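You operate a simulated robot arm through the tools that you are given. There is no shell and no other tool. Be economical: measure what you need, move in short steps, check, and stop when the job is done.

You are at the controls of a simulated robot arm. One attempt, no reset.

JOB
Press the leaf into the cream soap and lay it on the soap tray.
Fine: leave the press arm swung aside.

Only the result counts: the job must be done as asked and must still hold three seconds after the hand-in. Knocking over, shifting, dropping, spilling or breaking anything else fails it.

ROBOT AND FRAMES
A 7-joint arm with a two-finger parallel gripper, fixed in place. Base frame: the origin is at the foot of the arm, x ahead of it, y to its left, z up; the work surface is at about z = 0.8. Lengths are in m, angles in degrees, forces in N, time in s.
With the tool pointing down near the work surface it reaches from about 0.3 to 0.7 m from the base axis. Its first joint turns from -66.0 to 66.0 degrees. Payload 1.57 kg.
The tool frame sits at the grasp point between the pads (the TCP): z along the fingers, y along the line on which they close. The tips reach 0.03 m beyond it. The gripper opens to 0.11 m. The fingers are 0.024 m wide and 0.012 m thick; the gripper's body (0.048 by 0.112 m) begins 0.078 m behind the TCP.
Orientation is that of the tool frame in the base frame, as [roll, pitch, yaw] about the fixed x, y, z axes, in that order (R = Rz(yaw) Ry(pitch) Rx(roll)). With the fingers straight down and closing along the base's y, the tool's x points along the base's -x, its y along +y and its z along -z.

CONTROLS
- The arm moves only by the tool nudge_tool. Its argument "increments" is one flat list of numbers, 7 for each row, row after row: the gripper command, from -1 (fully open) to 1 (shut), values between in proportion, then the shift along the base's x, y, z in m, then the turn, a rotation vector about the base's x, y, z in degrees. In form: [hand, x, y, z, ax, ay, az, hand, x, y, z, ax, ay, az, ...]. A call has 1 to 20 rows; each row is the pose to reach, as a shift and turn from the pose commanded when the call began. A row lasts 0.2 s, in which the tool goes at most 0.05 m and 8.6 degrees; a call with a longer step from one row to the next is refused whole, and so is a gripper value outside its range. Where a pose cannot be reached the arm comes as near as it can. A force on the tool above 40 N (or 10 N above the force at the start of the call, whichever is more), or a blocked arm, ends the call early, and 0.2 s more pass. Each finger travels about 0.108 m/s and halts on what it meets, pressing with about 42 N; the grip force reading is that of the motor and also rises with nothing between the fingers. The clock runs only during rows and for 0.2 s after the last one: add rows that repeat a pose to give the fingers time. It gives the time, the measured TCP pose, the force on the tool (base axes), the opening and the grip force at its end, in the units of the frame above (readings bear some noise), and new pictures: "pictures" is both (left out), scene, wrist or none.
- Cameras (640 x 400 px; columns grow to the right, rows downward): "scene" is fixed at [0.1741, -0.4192, 1.3881]; the picture's right is [0.52, -0.85, 0.00], its down [-0.58, -0.35, -0.74] and it looks along [0.63, 0.39, -0.68] (base axes); focal length 351 px, centre (320, 200). "wrist" rides on the gripper at [0.07, 0.016, -0.141] in the tool frame; the picture's right is [-0.23, 0.97, 0.00], its down [-0.86, -0.20, -0.48] and it looks along [-0.47, -0.11, 0.88] (tool axes); focal length 222 px, centre (320, 200). There is no depth. A picture from a camera that has moved, and an enlarged one, comes with that camera's place and axes in the base frame and with its lens. The place of the scene camera against the robot may be out by one fixed shift of up to 0.012 m in any direction.
- close_up(camera, box): a new picture of the part [left, top, right, bottom] of that camera's present view, enlarged. The clock stands still meanwhile.
- hand_in(): hands the job in; it is judged then, once.

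Work in short steps. Places have to be worked out from the pictures, the camera data and where the tool is seen: move nearer, look again, correct. Check each grasp and each placing, and mend what went wrong. You have 120 turns and 200 pictures in all, those below and enlarged ones among them. Open the gripper and draw the arm clear of the work before you hand the job in, unless the task says otherwise; then end with one line.

The tools are called after "Emit:" as a command line: name --argument value ..., lists and objects as JSON in quotes. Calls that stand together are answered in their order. nudge_tool: Moves the arm, as the interface text tells. Its arguments: {"type":"object","properties":{"increments":{"type":"array"},"pictures":{"type":"string","enum":["both","scene","wrist","none"]}},"required":["increments"]} The other tools are called the same way: close_up (camera, box) takes an enlarged picture of a part of a camera's view; hand_in () hands the job in.

At the start:

```text
time: 0.0
position: [0.3998, -0.2163, 1.1344]
ee_rot: [180.0, -0.1, -180.0]
contact_force: [0.4, -0.1, 0.4]
opening: 0.11
gripper_force: 0.0
```

scene: 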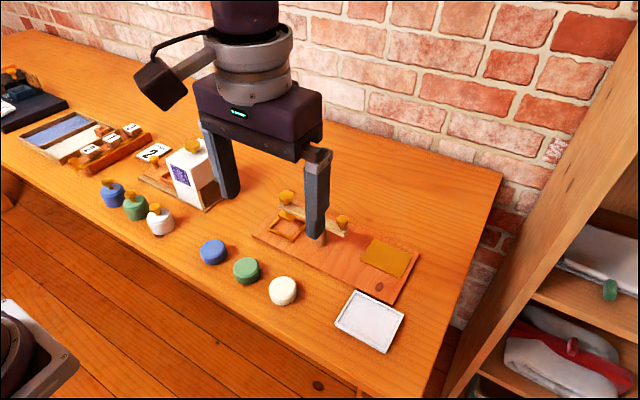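
wrist: 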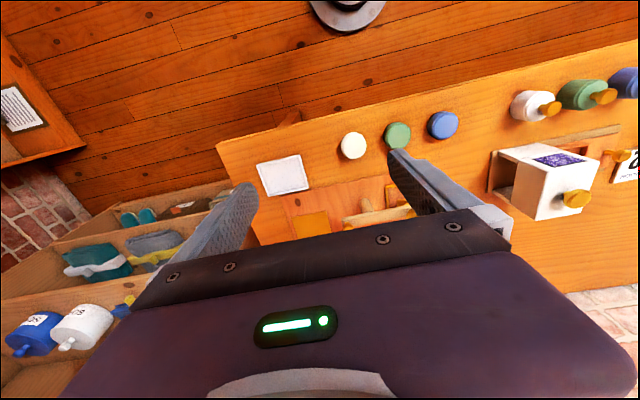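

I start by looking closely at the press area and the stamps in the scene view.

Emit:
close_up --camera "scene" --box '[180, 160, 440, 360]'

Emit:
close_up --camera "scene" --box '[0, 80, 240, 250]'

Emit:
close_up --camera "wrist" --box '[230, 90, 640, 260]'

```text
2.00 times, centred on (310, 260) of scene
camera zoom: at [0.1741, -0.4192, 1.3881], right [0.52, -0.85, 0.0], down [-0.58, -0.35, -0.74], along [0.63, 0.39, -0.68], focal length 702 px, centre (340, 80)
```

zoom: 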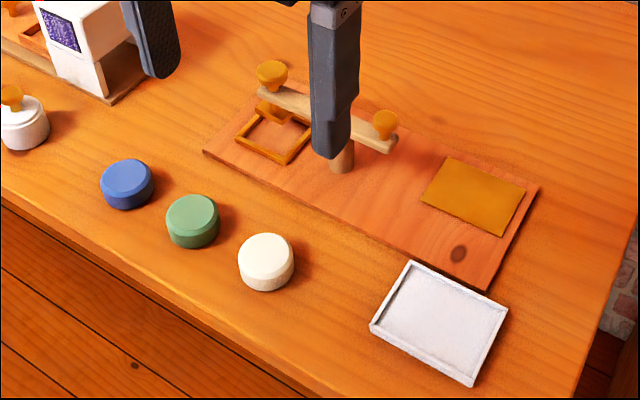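

```text
2.35 times, centred on (120, 165) of scene
camera zoom: at [0.1741, -0.4192, 1.3881], right [0.52, -0.85, 0.0], down [-0.58, -0.35, -0.74], along [0.63, 0.39, -0.68], focal length 825 px, centre (791, 282)
```

zoom: 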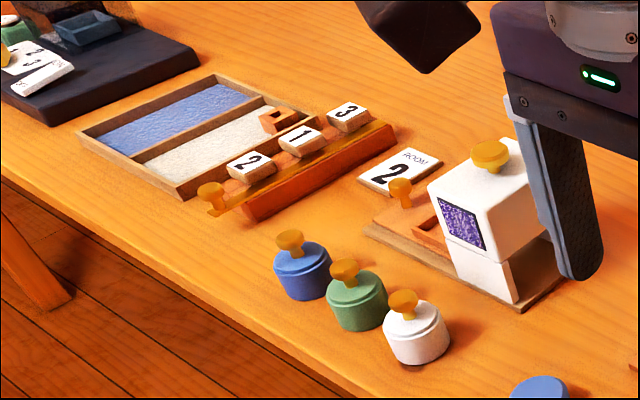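

```text
1.56 times, centred on (435, 175) of wrist
camera zoom: at [0.3277, -0.1998, 1.2753], right [0.23, 0.97, 0.0], down [0.86, -0.2, 0.48], along [0.47, -0.11, -0.88], focal length 347 px, centre (140, 239)
```

zoom: 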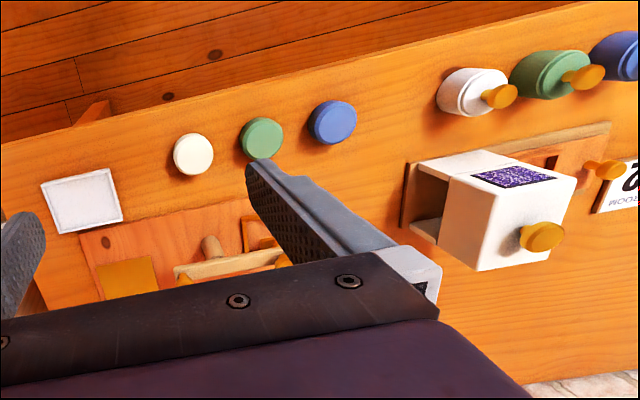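

The press stands around x≈0.6, y≈-0.07 to -0.3, hidden by the fingers. I move ahead, staying high, so the wrist camera sees it unobstructed.

Emit:
nudge_tool --increments '[-1, 0.04, 0.01, 0, 0, 0, 0, -1, 0.08, 0.03, 0, 0, 0, 0, -1, 0.12, 0.05, 0, 0, 0, 0, -1, 0.16, 0.06, 0, 0, 0, 0, -1, 0.18, 0.06, 0, 0, 0, 0]'

```text
time: 1.2
position: [0.5784, -0.1569, 1.1334]
ee_rot: [180.0, 0.0, 180.0]
contact_force: [-0.7, 0.5, 0.3]
opening: 0.11
gripper_force: 0.0
camera wrist: at [0.5066, -0.1409, 1.2747], right [0.23, 0.97, 0.0], down [0.85, -0.2, 0.48], along [0.47, -0.11, -0.88], focal length 222 px, centre (320, 200)
```

scene: 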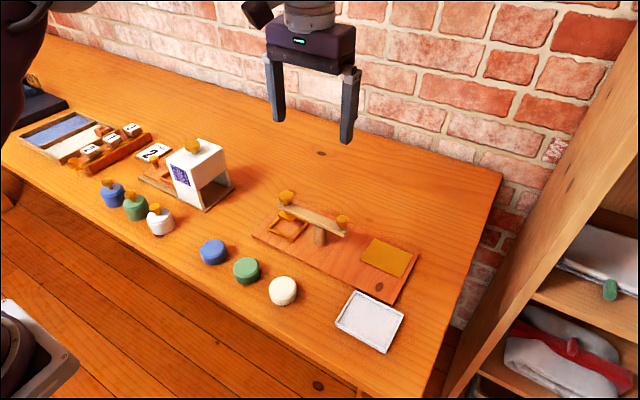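
wrist: 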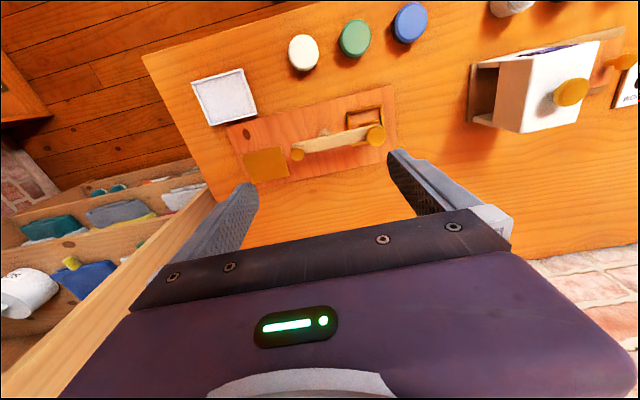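

Emit:
close_up --camera "scene" --box '[240, 175, 400, 275]'

Emit:
close_up --camera "wrist" --box '[180, 20, 420, 190]'

Emit:
close_up --camera "scene" --box '[90, 130, 250, 240]'

```text
4.00 times, centred on (320, 225) of scene
camera zoom: at [0.1741, -0.4192, 1.3881], right [0.52, -0.85, 0.0], down [-0.58, -0.35, -0.74], along [0.63, 0.39, -0.68], focal length 1403 px, centre (320, 100)
```

zoom: 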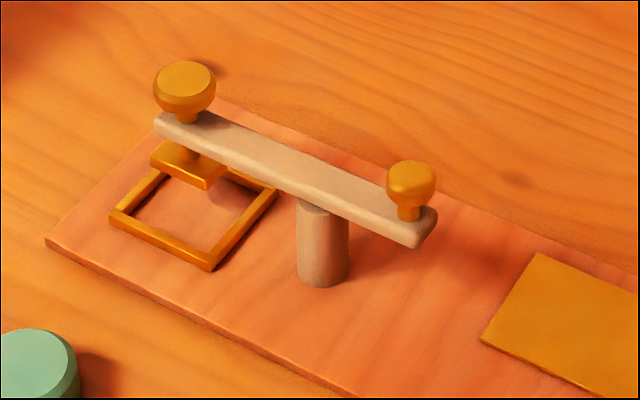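

```text
2.35 times, centred on (300, 105) of wrist
camera zoom: at [0.5066, -0.1409, 1.2747], right [0.23, 0.97, 0.0], down [0.85, -0.2, 0.48], along [0.47, -0.11, -0.88], focal length 523 px, centre (367, 424)
```

zoom: 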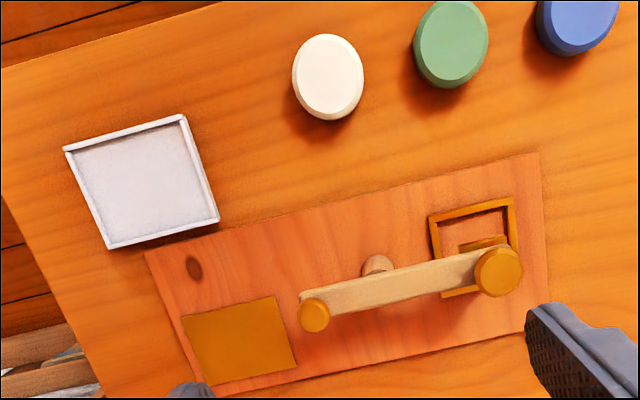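

```text
3.64 times, centred on (170, 185) of scene
camera zoom: at [0.1741, -0.4192, 1.3881], right [0.52, -0.85, 0.0], down [-0.58, -0.35, -0.74], along [0.63, 0.39, -0.68], focal length 1276 px, centre (866, 254)
```

zoom: 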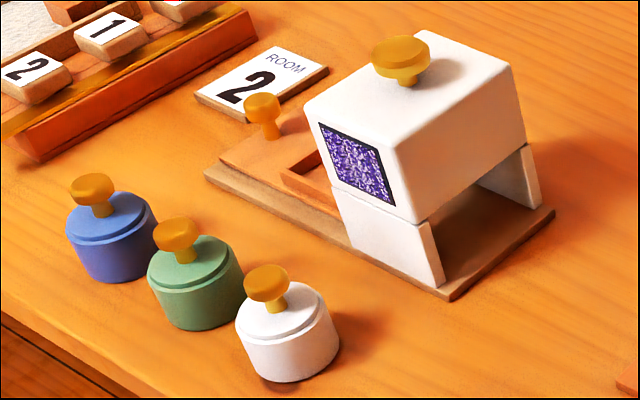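

The press is a pivoting arm on a post (≈0.60,-0.15), with a large plunger knob and die over the square nest (≈0.605,-0.072), and a small handle knob at ≈(0.605,-0.20). I go lower to measure them better.

Emit:
nudge_tool --increments '[-1, 0.025, 0, -0.035, 0, 0, 0, -1, 0.05, 0, -0.07, 0, 0, 0, -1, 0.05, 0, -0.11, 0, 0, 0, -1, 0.05, 0, -0.11, 0, 0, 0]' --pictures "wrist"

Emit:
close_up --camera "wrist" --box '[160, 0, 480, 200]'

Emit:
close_up --camera "scene" --box '[320, 220, 432, 290]'

```text
time: 2.2
position: [0.6299, -0.1565, 1.0242]
ee_rot: [-179.9, -0.1, 179.9]
contact_force: [-1.1, -0.1, 0.3]
opening: 0.11
gripper_force: 0.0
camera wrist: at [0.5575, -0.1398, 1.1651], right [0.23, 0.97, 0.0], down [0.86, -0.2, 0.48], along [0.47, -0.11, -0.88], focal length 222 px, centre (320, 200)
```

wrist: 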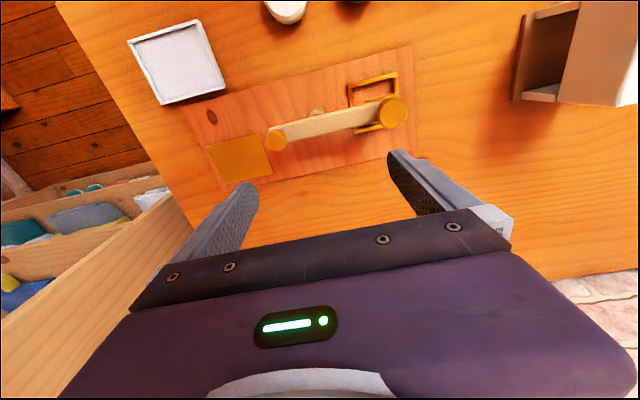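

```text
2.00 times, centred on (320, 100) of wrist
camera zoom: at [0.5575, -0.1398, 1.1651], right [0.23, 0.97, 0.0], down [0.86, -0.2, 0.48], along [0.47, -0.11, -0.88], focal length 444 px, centre (320, 400)
```

zoom: 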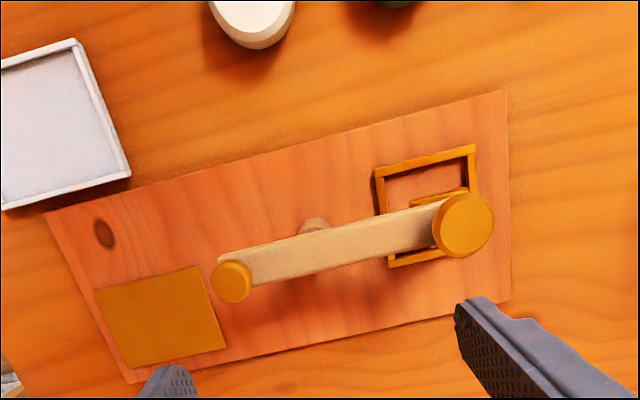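

```text
5.71 times, centred on (376, 255) of scene
camera zoom: at [0.1741, -0.4192, 1.3881], right [0.52, -0.85, 0.0], down [-0.58, -0.35, -0.74], along [0.63, 0.39, -0.68], focal length 2004 px, centre (0, -114)
```

zoom: 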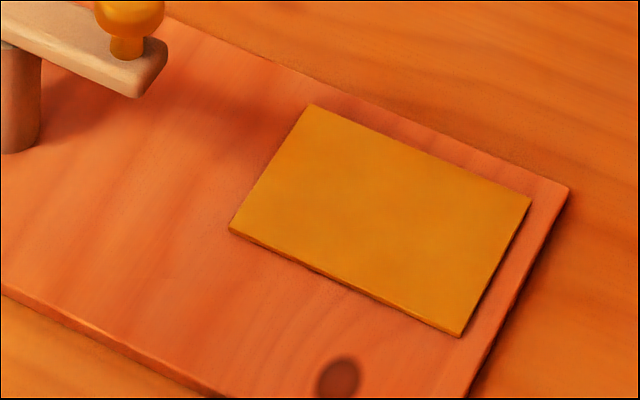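

The gold plate is plain; the small handle knob is at about (0.605,-0.20), top z≈0.917, post at (0.60,-0.152). I shut the fingers and lower them on the far side (+x) of the handle, ready to swing it toward me.

Emit:
nudge_tool --increments '[1, 0.01, -0.02, 0, 0, 0, 0, 1, 0.02, -0.045, 0, 0, 0, 0, 1, 0.02, -0.045, 0, 0, 0, 0, 1, 0.02, -0.045, -0.03, 0, 0, 0, 1, 0.02, -0.045, -0.06, 0, 0, 0, 1, 0.02, -0.045, -0.09, 0, 0, 0, 1, 0.02, -0.045, -0.11, 0, 0, 0, 1, 0.02, -0.045, -0.11, 0, 0, 0]'

Emit:
close_up --camera "scene" --box '[240, 155, 400, 255]'

```text
time: 4.0
position: [0.6489, -0.2016, 0.9144]
ee_rot: [180.0, 0.0, -179.9]
contact_force: [0.5, 0.7, 0.3]
opening: 0.0
gripper_force: 21.8
out of reach, approached as far as the arm can: row 2
camera wrist: at [0.5785, -0.1857, 1.0557], right [0.23, 0.97, 0.0], down [0.86, -0.2, 0.48], along [0.47, -0.11, -0.88], focal length 222 px, centre (320, 200)
```

scene: 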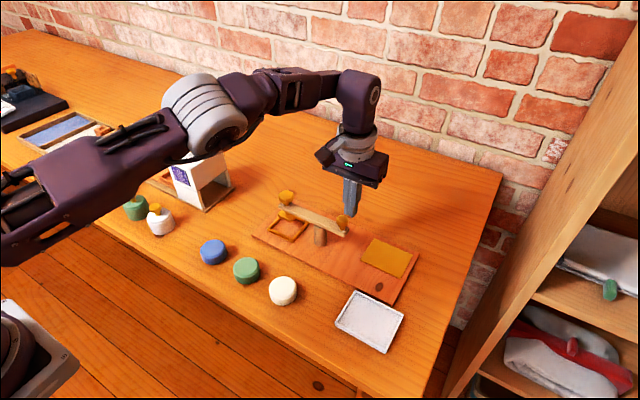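
wrist: 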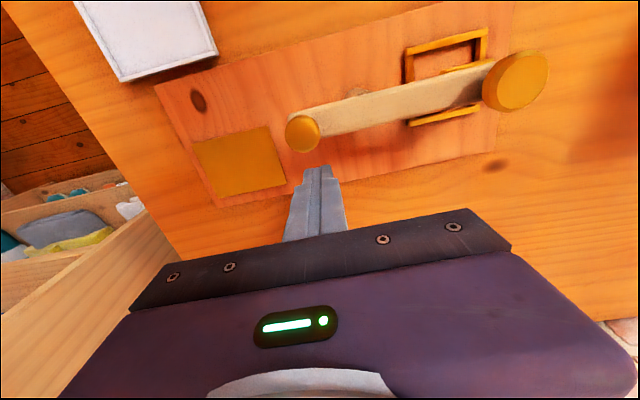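

```text
4.00 times, centred on (320, 205) of scene
camera zoom: at [0.1741, -0.4192, 1.3881], right [0.52, -0.85, 0.0], down [-0.58, -0.35, -0.74], along [0.63, 0.39, -0.68], focal length 1403 px, centre (320, 180)
```

zoom: 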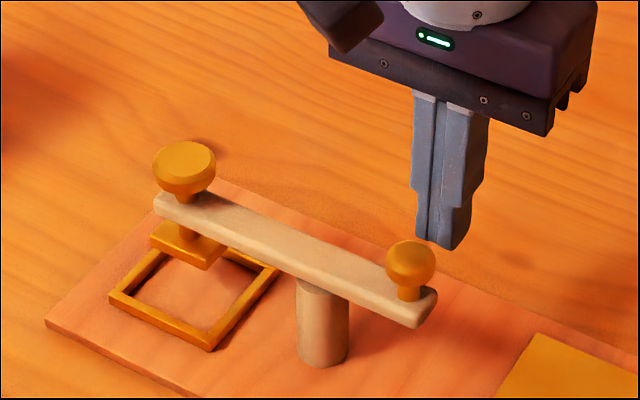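

The shut fingers stand behind the handle, tips level with it. I push it along the arc for the first part and check.

Emit:
nudge_tool --increments '[1, -0.01, 0, 0, 0, 0, 0, 1, -0.02, 0, 0, 0, 0, 0, 1, -0.027, -0.003, 0, 0, 0, 0, 1, -0.034, -0.005, 0, 0, 0, 0, 1, -0.041, -0.006, 0, 0, 0, 0, 1, -0.048, -0.006, 0, 0, 0, 0, 1, -0.048, -0.006, 0, 0, 0, 0]'

```text
time: 5.6
position: [0.6005, -0.2062, 0.9131]
ee_rot: [179.9, -0.1, -180.0]
contact_force: [0.6, -0.5, 0.1]
opening: 0.0
gripper_force: 21.4
camera wrist: at [0.5295, -0.1907, 1.0554], right [0.23, 0.97, 0.0], down [0.86, -0.2, 0.48], along [0.47, -0.11, -0.88], focal length 222 px, centre (320, 200)
```

scene: 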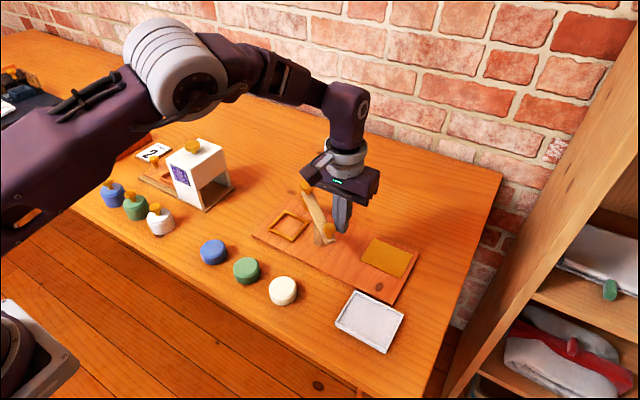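
wrist: 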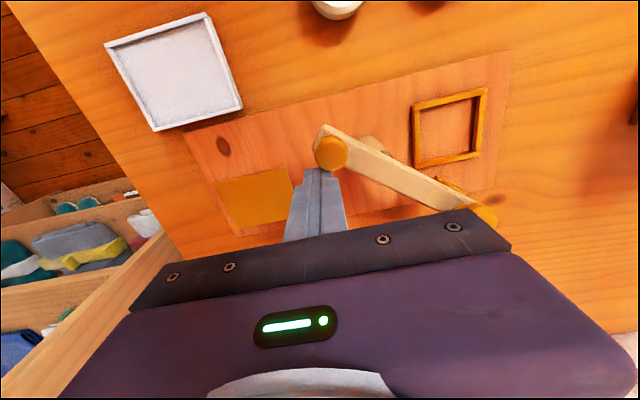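

The arm swings cleanly; the handle is now at about (0.572,-0.193), some 40° round. I carry on along the arc to about 90°.

Emit:
nudge_tool --increments '[1, -0.008, 0.001, 0, 0, 0, 0, 1, -0.016, 0.003, 0, 0, 0, 0, 1, -0.023, 0.006, 0, 0, 0, 0, 1, -0.029, 0.009, 0, 0, 0, 0, 1, -0.036, 0.014, 0, 0, 0, 0, 1, -0.041, 0.019, 0, 0, 0, 0, 1, -0.046, 0.026, 0, 0, 0, 0, 1, -0.046, 0.026, 0, 0, 0, 0, 1, -0.05, 0.006, 0.03, 0, 0, 0, 1, -0.05, 0.006, 0.075, 0, 0, 0]'

```text
time: 7.4
position: [0.5572, -0.1846, 0.9149]
ee_rot: [-179.5, 0.5, 179.8]
contact_force: [0.6, -5.6, -1.4]
opening: 0.0
gripper_force: 21.1
stopped in row 8: the force on the tool passed its limit (the readings are from after the stop); the commanded pose is now the measured one
camera wrist: at [0.484, -0.1677, 1.0558], right [0.23, 0.97, -0.01], down [0.85, -0.2, 0.49], along [0.47, -0.12, -0.87], focal length 222 px, centre (320, 200)
```

scene: 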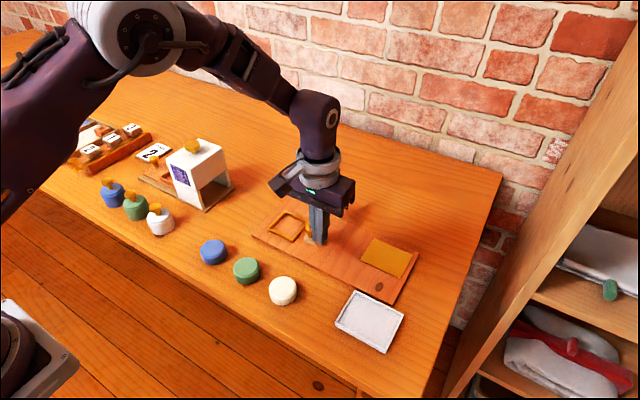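
wrist: 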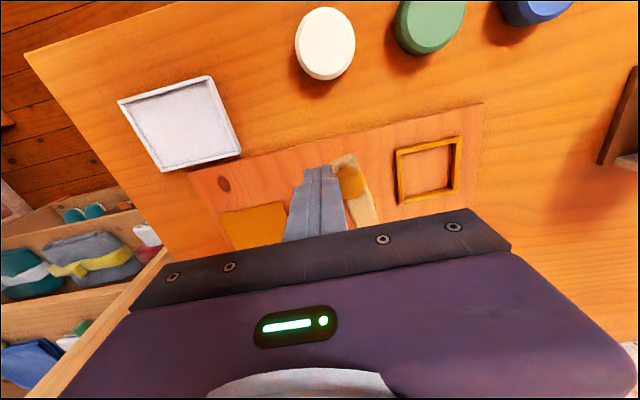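

The arm met its stop at about 80°, so it is swung aside. I back off to -y and rise, then look.

Emit:
nudge_tool --increments '[1, 0, -0.02, 0, 0, 0, 0, 1, 0, -0.025, 0.04, 0, 0, 0, 1, -0.03, -0.02, 0.085, 0, 0, 0, 1, -0.06, -0.01, 0.12, 0, 0, 0, -1, -0.09, 0, 0.13, 0, 0, 0, -1, -0.09, 0, 0.13, 0, 0, 0, -1, -0.09, 0, 0.13, 0, 0, 0]'

Emit:
close_up --camera "scene" --box '[240, 175, 400, 275]'

```text
refused: row 3 steps farther than a row can; nothing moved
```

```text
4.00 times, centred on (320, 225) of scene
camera zoom: at [0.1741, -0.4193, 1.388], right [0.52, -0.85, 0.0], down [-0.58, -0.35, -0.74], along [0.63, 0.39, -0.68], focal length 1403 px, centre (320, 100)
```

zoom: 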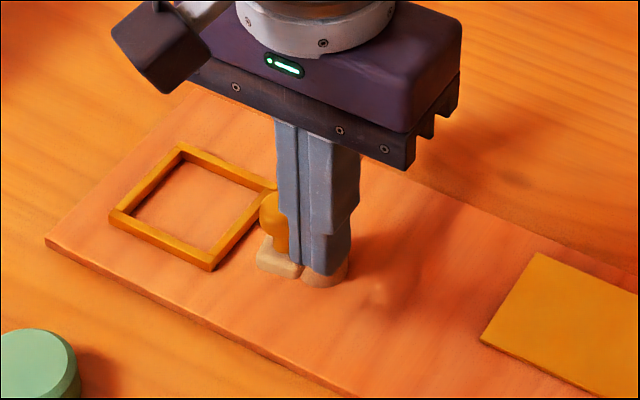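

The board has not shifted. I repeat the retreat with shorter steps, heading above the cream soap and opening.

Emit:
nudge_tool --increments '[1, 0, -0.02, 0, 0, 0, 0, 1, 0, -0.025, 0.04, 0, 0, 0, 1, -0.015, -0.02, 0.08, 0, 0, 0, 1, -0.035, -0.01, 0.115, 0, 0, 0, -1, -0.065, 0.005, 0.13, 0, 0, 0, -1, -0.095, 0.025, 0.13, 0, 0, 0, -1, -0.095, 0.025, 0.13, 0, 0, 0]'

Emit:
close_up --camera "scene" --box '[240, 175, 400, 275]'

```text
time: 9.0
position: [0.4628, -0.1593, 1.0448]
ee_rot: [-179.6, 0.6, 179.7]
contact_force: [-0.2, -0.6, 0.2]
opening: 0.1099
gripper_force: 0.1
camera wrist: at [0.39, -0.1413, 1.1866], right [0.23, 0.97, -0.01], down [0.85, -0.2, 0.49], along [0.47, -0.12, -0.87], focal length 222 px, centre (320, 200)
```

scene: 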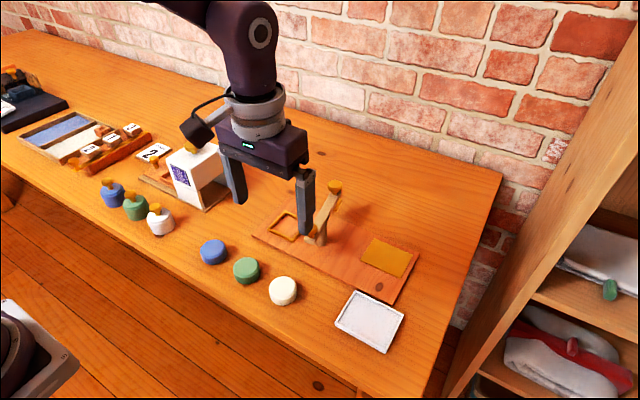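
wrist: 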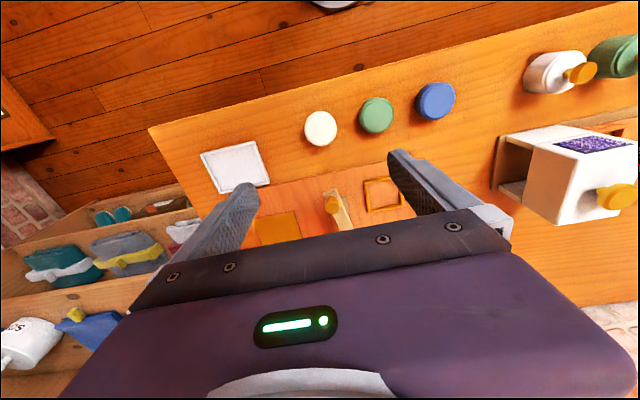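

```text
4.00 times, centred on (320, 225) of scene
camera zoom: at [0.1741, -0.4192, 1.3881], right [0.52, -0.85, 0.0], down [-0.58, -0.35, -0.74], along [0.63, 0.39, -0.68], focal length 1403 px, centre (320, 100)
```

zoom: 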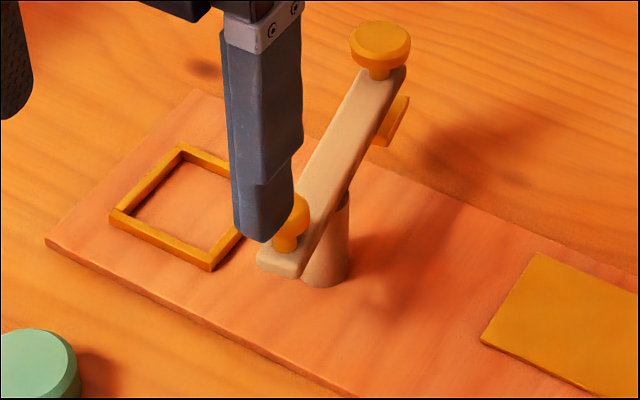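

The arm is parked well clear of the nest. The cream soap's neighbours lie along y, so I turn the gripper 90° to close along x, at the same height.

Emit:
nudge_tool --increments '[-1, 0, 0, 0, 0, 0, 8.5, -1, 0, 0, 0, 0, 0, 17, -1, 0, 0, 0, 0, 0, 25.5, -1, 0, 0, 0, 0, 0, 34, -1, 0, 0, 0, 0, 0, 42.5, -1, 0, 0, 0, 0, 0, 51, -1, 0, 0, 0, 0, 0, 59.5, -1, 0, 0, 0, 0, 0, 68, -1, 0, 0, 0, 0, 0, 76.5, -1, 0, 0, 0, 0, 0, 85, -1, 0, 0, 0, 0, 0, 90.3, -1, 0, 0, 0, 0, 0, 90.3]'

```text
time: 11.6
position: [0.4616, -0.1589, 1.0453]
ee_rot: [-179.6, 0.6, -89.8]
contact_force: [0.5, 1.2, -0.3]
opening: 0.1099
gripper_force: 0.0
camera wrist: at [0.4431, -0.2305, 1.1858], right [-0.97, 0.22, -0.01], down [0.19, 0.85, 0.49], along [0.11, 0.47, -0.87], focal length 222 px, centre (320, 200)
```

scene: 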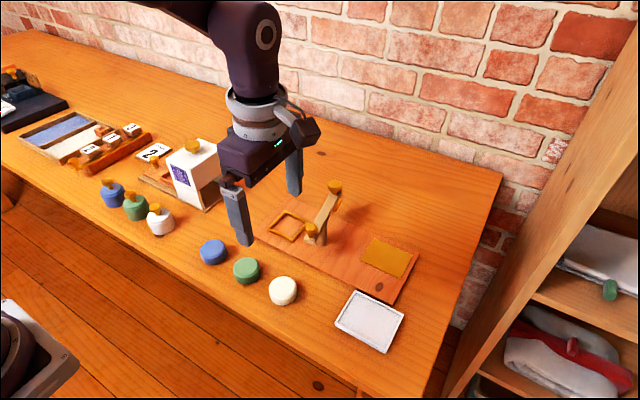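
wrist: 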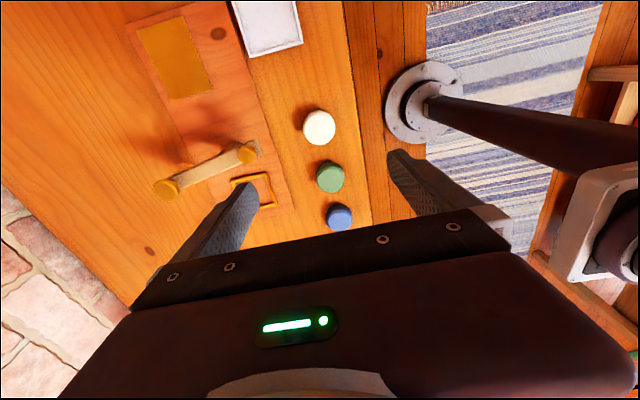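

The soap appears at about (0.460,-0.163). I descend partway and refine.

Emit:
nudge_tool --increments '[-1, 0, 0, -0.04, 0, 0, 0, -1, 0, -0.004, -0.08, 0, 0, 0, -1, -0.001, -0.004, -0.12, 0, 0, 0, -1, -0.001, -0.004, -0.13, 0, 0, 0, -1, -0.001, -0.004, -0.13, 0, 0, 0]'

Emit:
close_up --camera "scene" --box '[200, 200, 360, 300]'

```text
time: 12.8
position: [0.4604, -0.1638, 0.9143]
ee_rot: [-179.6, 0.5, -89.9]
contact_force: [0.5, 0.9, 0.2]
opening: 0.1101
gripper_force: 0.0
camera wrist: at [0.4409, -0.2353, 1.0553], right [-0.97, 0.22, -0.01], down [0.19, 0.85, 0.49], along [0.11, 0.47, -0.87], focal length 222 px, centre (320, 200)
```

scene: 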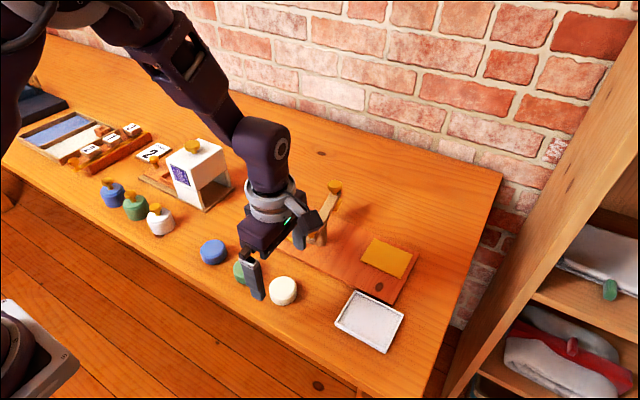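
wrist: 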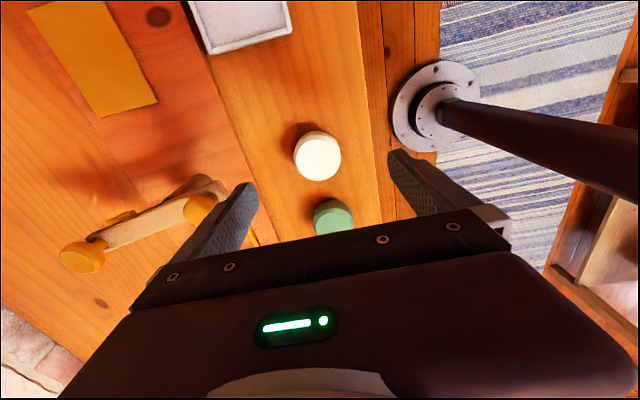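

```text
4.00 times, centred on (280, 250) of scene
camera zoom: at [0.1741, -0.4192, 1.3881], right [0.52, -0.85, 0.0], down [-0.58, -0.35, -0.74], along [0.63, 0.39, -0.68], focal length 1403 px, centre (480, 0)
```

zoom: 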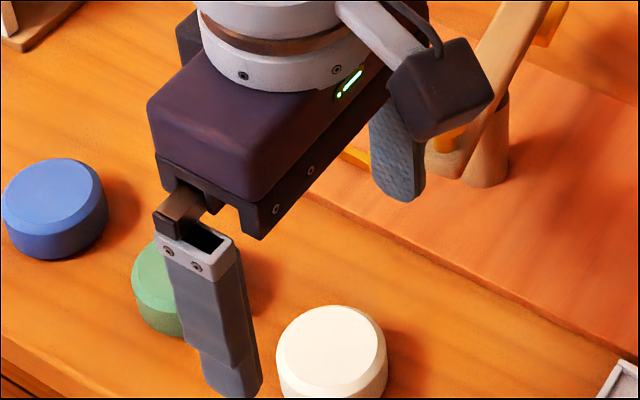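

The soap sits between the fingers, centred at (0.460,-0.163), about 0.027 tall. I go down to TCP z≈0.844 so that the tips grip its upper part (leaving room for the nest rim), and close.

Emit:
nudge_tool --increments '[-1, 0, 0, -0.035, 0, 0, 0, -1, 0, 0, -0.07, 0, 0, 0, -1, 0, 0, -0.07, 0, 0, 0, 0.2, 0, 0, -0.07, 0, 0, 0, 1, 0, 0, -0.07, 0, 0, 0, 1, 0, 0, -0.07, 0, 0, 0, 1, 0, 0, -0.07, 0, 0, 0]'

Emit:
close_up --camera "scene" --box '[220, 225, 348, 305]'

```text
time: 14.4
position: [0.4605, -0.1644, 0.8439]
ee_rot: [-179.6, 0.6, -89.9]
contact_force: [0.5, 0.3, -0.1]
opening: 0.0504
gripper_force: 41.9
camera wrist: at [0.441, -0.2355, 0.9844], right [-0.97, 0.22, -0.01], down [0.19, 0.85, 0.49], along [0.11, 0.47, -0.87], focal length 222 px, centre (320, 200)
```

scene: 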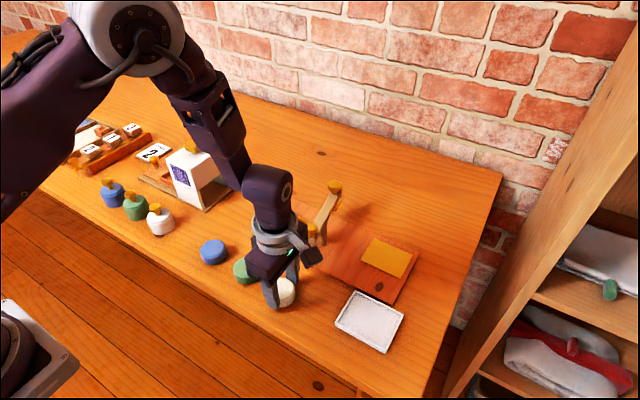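
wrist: 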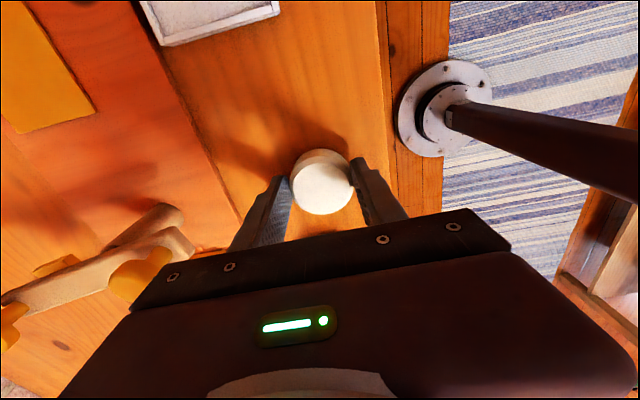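

```text
5.00 times, centred on (284, 265) of scene
camera zoom: at [0.1741, -0.4192, 1.3881], right [0.52, -0.85, 0.0], down [-0.58, -0.35, -0.74], along [0.63, 0.39, -0.68], focal length 1754 px, centre (500, -125)
```

zoom: 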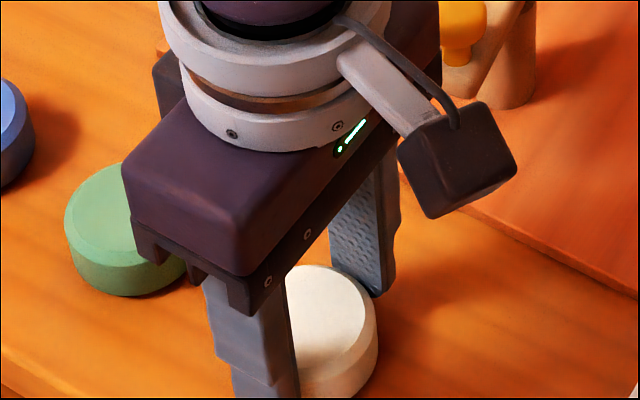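

Grip holds at 0.0504 m. I lift to clear and check before travelling.

Emit:
nudge_tool --increments '[1, 0, 0, 0.04, 0, 0, 0, 1, 0, 0, 0.08, 0, 0, 0, 1, 0, 0, 0.125, 0, 0, 0, 1, 0.02, 0.04, 0.14, 0, 0, 0, 1, 0.05, 0.07, 0.14, 0, 0, 0, 1, 0.09, 0.091, 0.14, 0, 0, 0, 1, 0.13, 0.091, 0.14, 0, 0, 0, 1, 0.1445, 0.091, 0.14, 0, 0, 0, 1, 0.1445, 0.091, 0.14, 0, 0, 0]'

Emit:
close_up --camera "scene" --box '[240, 145, 400, 245]'

Emit:
close_up --camera "wrist" --box '[200, 80, 440, 230]'

```text
time: 16.4
position: [0.6064, -0.0738, 0.9846]
ee_rot: [-179.6, 0.5, -89.8]
contact_force: [-0.1, 0.9, 0.2]
opening: 0.0
gripper_force: 21.5
camera wrist: at [0.5872, -0.1454, 1.1267], right [-0.97, 0.22, -0.01], down [0.19, 0.85, 0.49], along [0.11, 0.47, -0.87], focal length 222 px, centre (320, 200)
```

scene: 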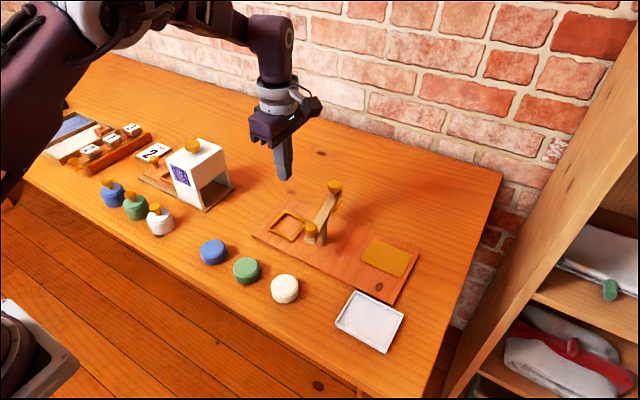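
wrist: 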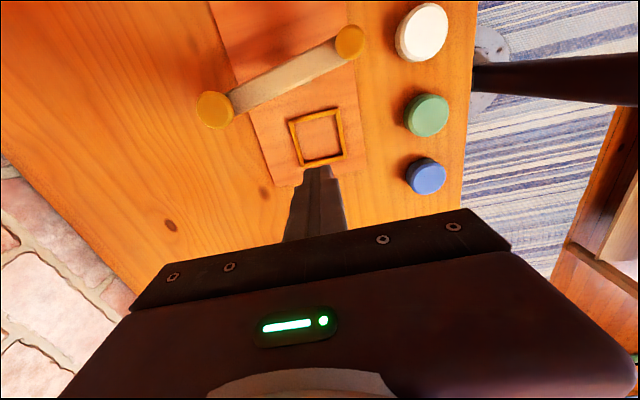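

```text
4.00 times, centred on (320, 195) of scene
camera zoom: at [0.1741, -0.4192, 1.3881], right [0.52, -0.85, 0.0], down [-0.58, -0.35, -0.74], along [0.63, 0.39, -0.68], focal length 1403 px, centre (320, 220)
```

zoom: 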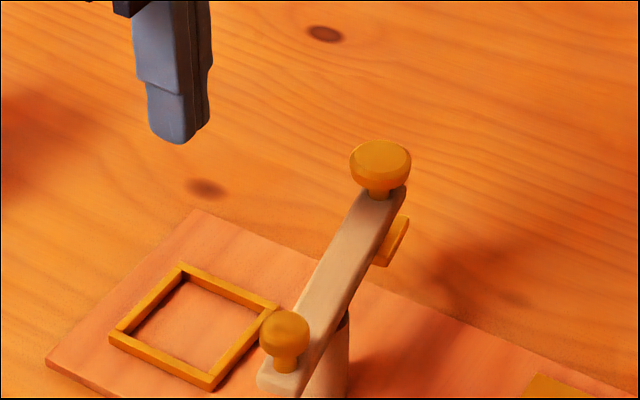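

```text
2.67 times, centred on (320, 155) of wrist
camera zoom: at [0.5872, -0.1454, 1.1267], right [-0.97, 0.22, -0.01], down [0.19, 0.85, 0.49], along [0.11, 0.47, -0.87], focal length 592 px, centre (320, 320)
```

zoom: 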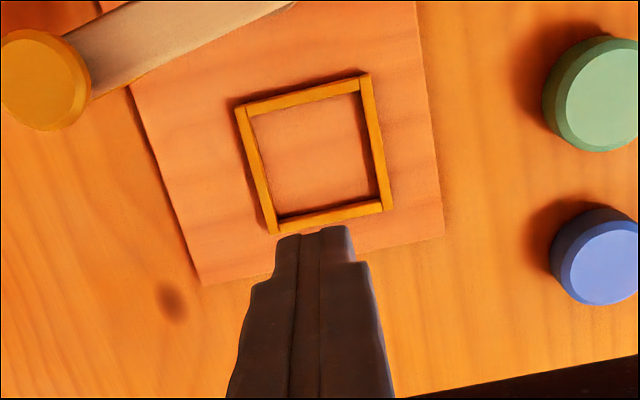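

The soap slipped out on lifting (opening 0.0): it was held too near its bevelled top. It still stands by its old place. I go back above it with the fingers open and will grip lower.

Emit:
nudge_tool --increments '[1, -0.04, 0, 0, 0, 0, 0, 1, -0.08, -0.02, 0, 0, 0, 0, -1, -0.11, -0.05, 0, 0, 0, 0, -1, -0.139, -0.09, 0, 0, 0, 0, -1, -0.139, -0.09, -0.035, 0, 0, 0, -1, -0.139, -0.09, -0.07, 0, 0, 0, -1, -0.139, -0.09, -0.07, 0, 0, 0]'

Emit:
close_up --camera "wrist" --box '[240, 100, 400, 200]'

Emit:
close_up --camera "scene" --box '[240, 250, 336, 310]'

```text
time: 18.0
position: [0.467, -0.1649, 0.9158]
ee_rot: [-179.6, 0.4, -89.9]
contact_force: [0.2, 0.6, 0.3]
opening: 0.1102
gripper_force: 0.1
camera wrist: at [0.4466, -0.236, 1.0568], right [-0.97, 0.22, -0.01], down [0.19, 0.85, 0.49], along [0.11, 0.47, -0.87], focal length 222 px, centre (320, 200)
```

scene: 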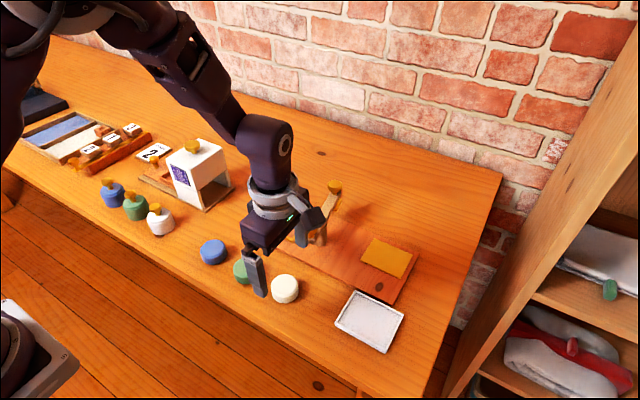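
wrist: 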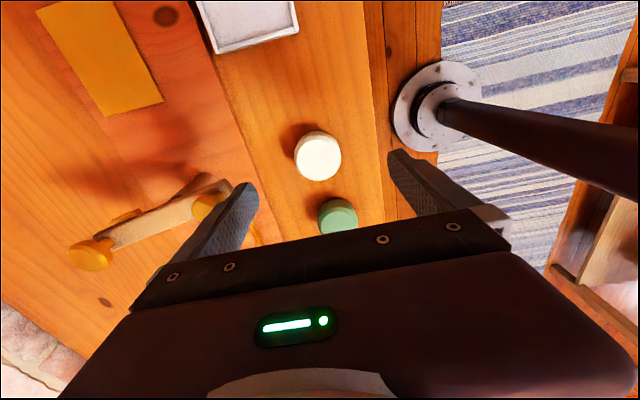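

```text
4.00 times, centred on (320, 150) of wrist
camera zoom: at [0.4466, -0.236, 1.0568], right [-0.97, 0.22, -0.01], down [0.19, 0.85, 0.49], along [0.11, 0.47, -0.87], focal length 888 px, centre (320, 400)
```

zoom: 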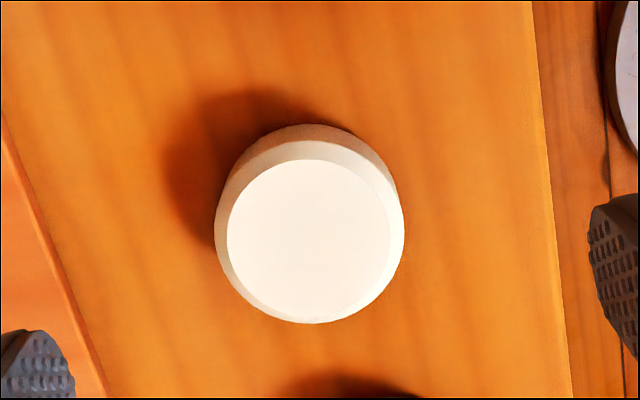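

```text
6.67 times, centred on (288, 280) of scene
camera zoom: at [0.1741, -0.4192, 1.3881], right [0.52, -0.85, 0.0], down [-0.58, -0.35, -0.74], along [0.63, 0.39, -0.68], focal length 2338 px, centre (533, -333)
```

zoom: 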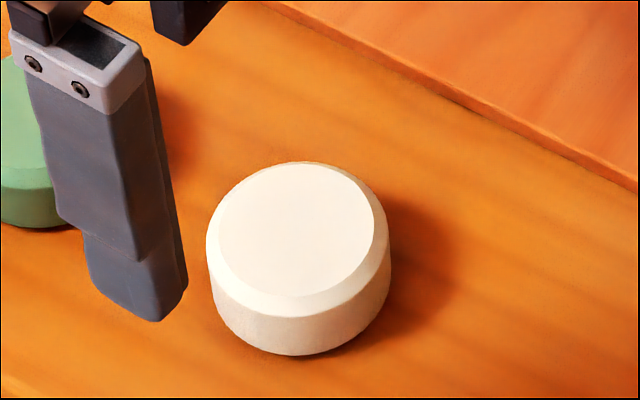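

Enlarged, the soap is only about 0.018 tall (bevel over the top 4 mm), centred near (0.468,-0.160): I had gripped the bevel. I go down to TCP z≈0.833 and grip the straight wall, then lift slowly.

Emit:
nudge_tool --increments '[-1, 0.001, 0.004, -0.03, 0, 0, 0, -1, 0.001, 0.004, -0.06, 0, 0, 0, -1, 0.001, 0.004, -0.0825, 0, 0, 0, -1, 0.001, 0.004, -0.0825, 0, 0, 0, 0.2, 0.001, 0.004, -0.0825, 0, 0, 0, 1, 0.001, 0.004, -0.0825, 0, 0, 0, 1, 0.001, 0.004, -0.0825, 0, 0, 0, 1, 0.001, 0.004, -0.0825, 0, 0, 0, 1, 0.001, 0.004, -0.0725, 0, 0, 0, 1, 0.001, 0.004, -0.0625, 0, 0, 0, 1, 0.001, 0.004, -0.0425, 0, 0, 0, 1, 0.001, 0.004, -0.0225, 0, 0, 0, 1, 0.001, 0.004, -0.0225, 0, 0, 0]'

Emit:
close_up --camera "scene" --box '[230, 210, 358, 290]'

```text
time: 20.8
position: [0.4676, -0.1592, 0.8934]
ee_rot: [-179.6, 0.5, -89.8]
contact_force: [1.1, 0.0, 0.3]
opening: 0.0505
gripper_force: 41.9
camera wrist: at [0.4478, -0.2295, 1.0345], right [-0.97, 0.22, -0.01], down [0.19, 0.85, 0.49], along [0.11, 0.47, -0.87], focal length 222 px, centre (320, 200)
```

scene: 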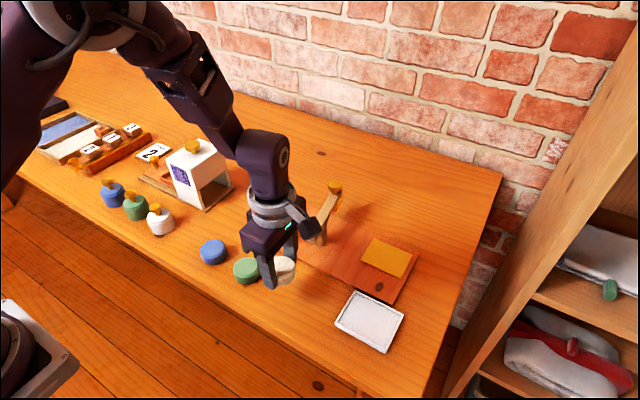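
wrist: 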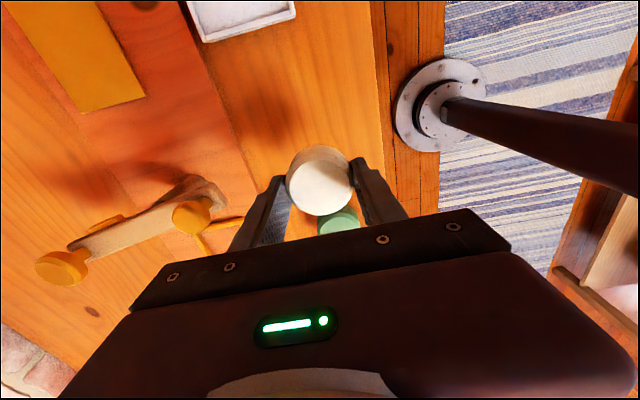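

```text
5.00 times, centred on (294, 250) of scene
camera zoom: at [0.1741, -0.4192, 1.3881], right [0.52, -0.85, 0.0], down [-0.58, -0.35, -0.74], along [0.63, 0.39, -0.68], focal length 1754 px, centre (450, -50)
```

zoom: 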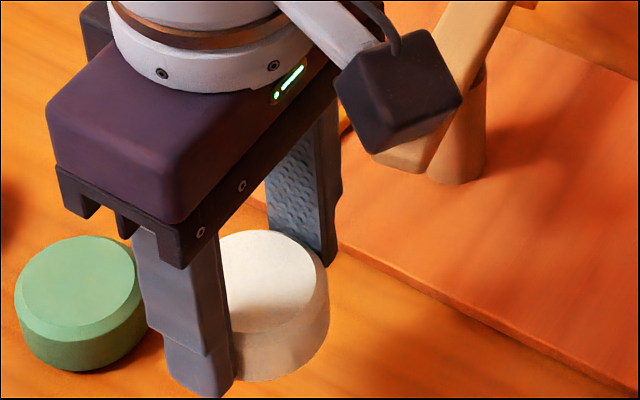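

The soap is held and centred on the TCP. I lift higher, carry it around to above the nest, and stop to compare.

Emit:
nudge_tool --increments '[1, 0, 0, 0.03, 0, 0, 0, 1, 0, 0.015, 0.06, 0, 0, 0, 1, 0.015, 0.04, 0.075, 0, 0, 0, 1, 0.04, 0.065, 0.075, 0, 0, 0, 1, 0.07, 0.0875, 0.075, 0, 0, 0, 1, 0.1, 0.0875, 0.075, 0, 0, 0, 1, 0.125, 0.0875, 0.075, 0, 0, 0, 1, 0.1375, 0.0875, 0.075, 0, 0, 0, 1, 0.1375, 0.0875, 0.075, 0, 0, 0]'

Emit:
close_up --camera "wrist" --box '[200, 80, 440, 230]'

Emit:
close_up --camera "scene" --box '[240, 170, 368, 250]'

```text
time: 22.8
position: [0.6065, -0.0715, 0.9685]
ee_rot: [-179.6, 0.5, -89.8]
contact_force: [0.4, 0.9, -0.8]
opening: 0.0508
gripper_force: 42.4
camera wrist: at [0.5862, -0.1425, 1.1086], right [-0.97, 0.22, -0.01], down [0.19, 0.85, 0.49], along [0.11, 0.47, -0.87], focal length 222 px, centre (320, 200)
```

scene: 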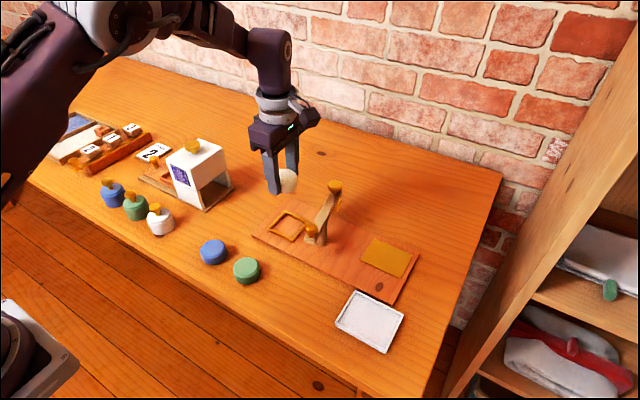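
wrist: 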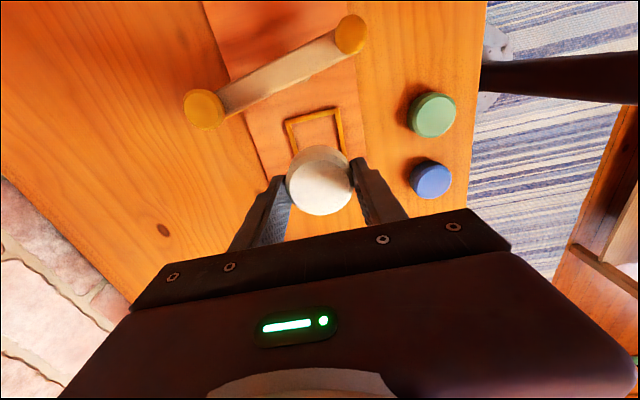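

```text
2.67 times, centred on (320, 155) of wrist
camera zoom: at [0.5862, -0.1425, 1.1086], right [-0.97, 0.22, -0.01], down [0.19, 0.85, 0.49], along [0.11, 0.47, -0.87], focal length 592 px, centre (320, 320)
```

zoom: 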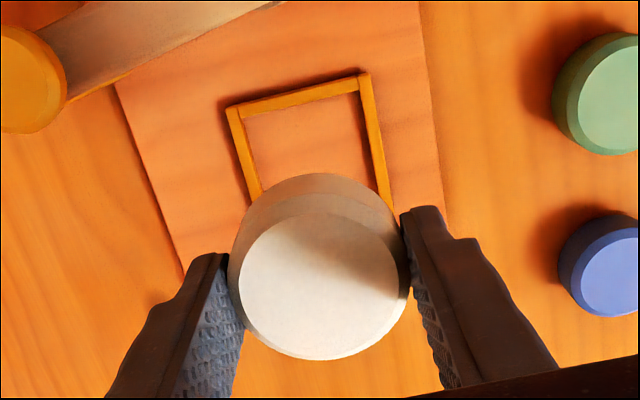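

```text
5.00 times, centred on (304, 210) of scene
camera zoom: at [0.1741, -0.4192, 1.3881], right [0.52, -0.85, 0.0], down [-0.58, -0.35, -0.74], along [0.63, 0.39, -0.68], focal length 1754 px, centre (400, 150)
```

zoom: 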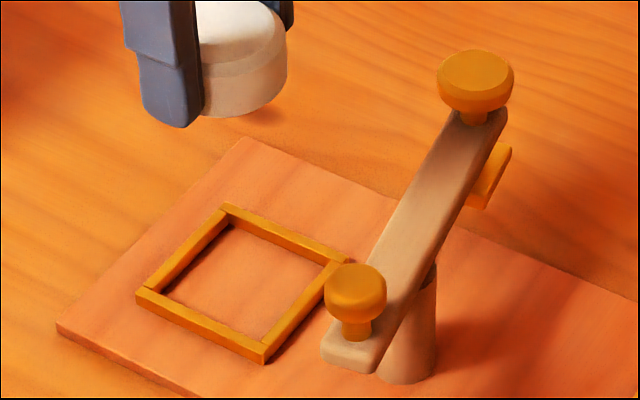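

Merging the views, the nest centre is about (0.6076,-0.0695); the soap needs a shift of +0.002 in x. I descend in line to just above the rim and look.

Emit:
nudge_tool --increments '[1, 0.002, 0, -0.03, 0, 0, 0, 1, 0.002, 0, -0.06, 0, 0, 0, 1, 0.002, 0, -0.09, 0, 0, 0, 1, 0.002, 0, -0.11, 0, 0, 0, 1, 0.002, 0, -0.118, 0, 0, 0, 1, 0.002, 0, -0.118, 0, 0, 0]'

Emit:
close_up --camera "scene" --box '[240, 190, 336, 250]'

Emit:
close_up --camera "wrist" --box '[240, 120, 400, 220]'

```text
time: 24.2
position: [0.6081, -0.072, 0.8501]
ee_rot: [-179.6, 0.5, -89.9]
contact_force: [-0.2, -0.2, -0.6]
opening: 0.0507
gripper_force: 41.7
camera wrist: at [0.5891, -0.1414, 0.9905], right [-0.97, 0.22, -0.01], down [0.19, 0.85, 0.49], along [0.11, 0.47, -0.87], focal length 222 px, centre (320, 200)
```

scene: 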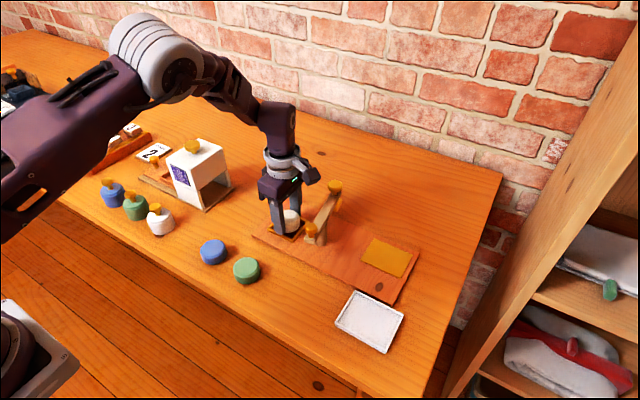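
wrist: 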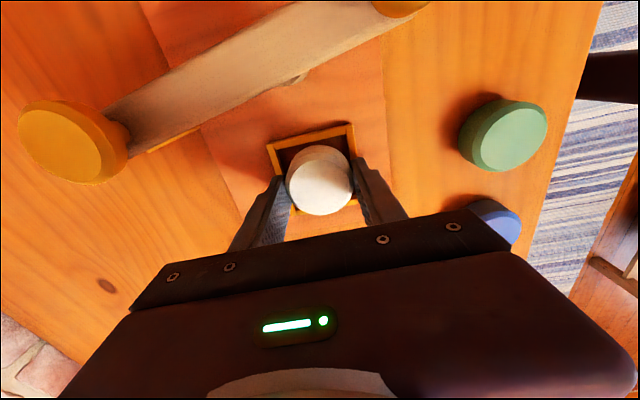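

```text
6.67 times, centred on (288, 220) of scene
camera zoom: at [0.1741, -0.4192, 1.3881], right [0.52, -0.85, 0.0], down [-0.58, -0.35, -0.74], along [0.63, 0.39, -0.68], focal length 2338 px, centre (533, 67)
```

zoom: 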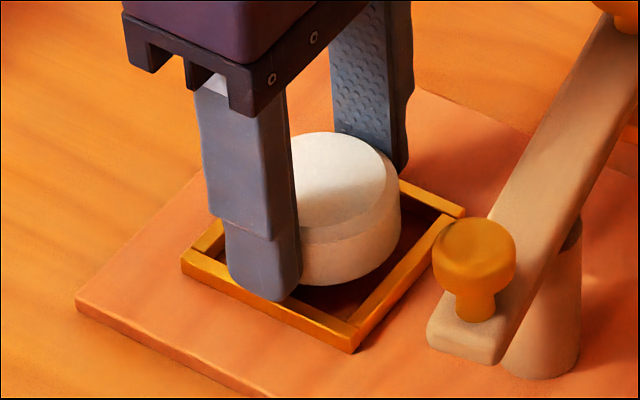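

```text
4.00 times, centred on (320, 170) of wrist
camera zoom: at [0.5891, -0.1414, 0.9905], right [-0.97, 0.22, -0.01], down [0.19, 0.85, 0.49], along [0.11, 0.47, -0.87], focal length 888 px, centre (320, 320)
```

zoom: 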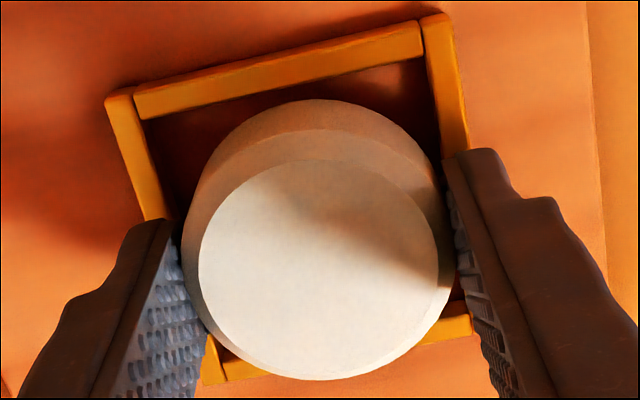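

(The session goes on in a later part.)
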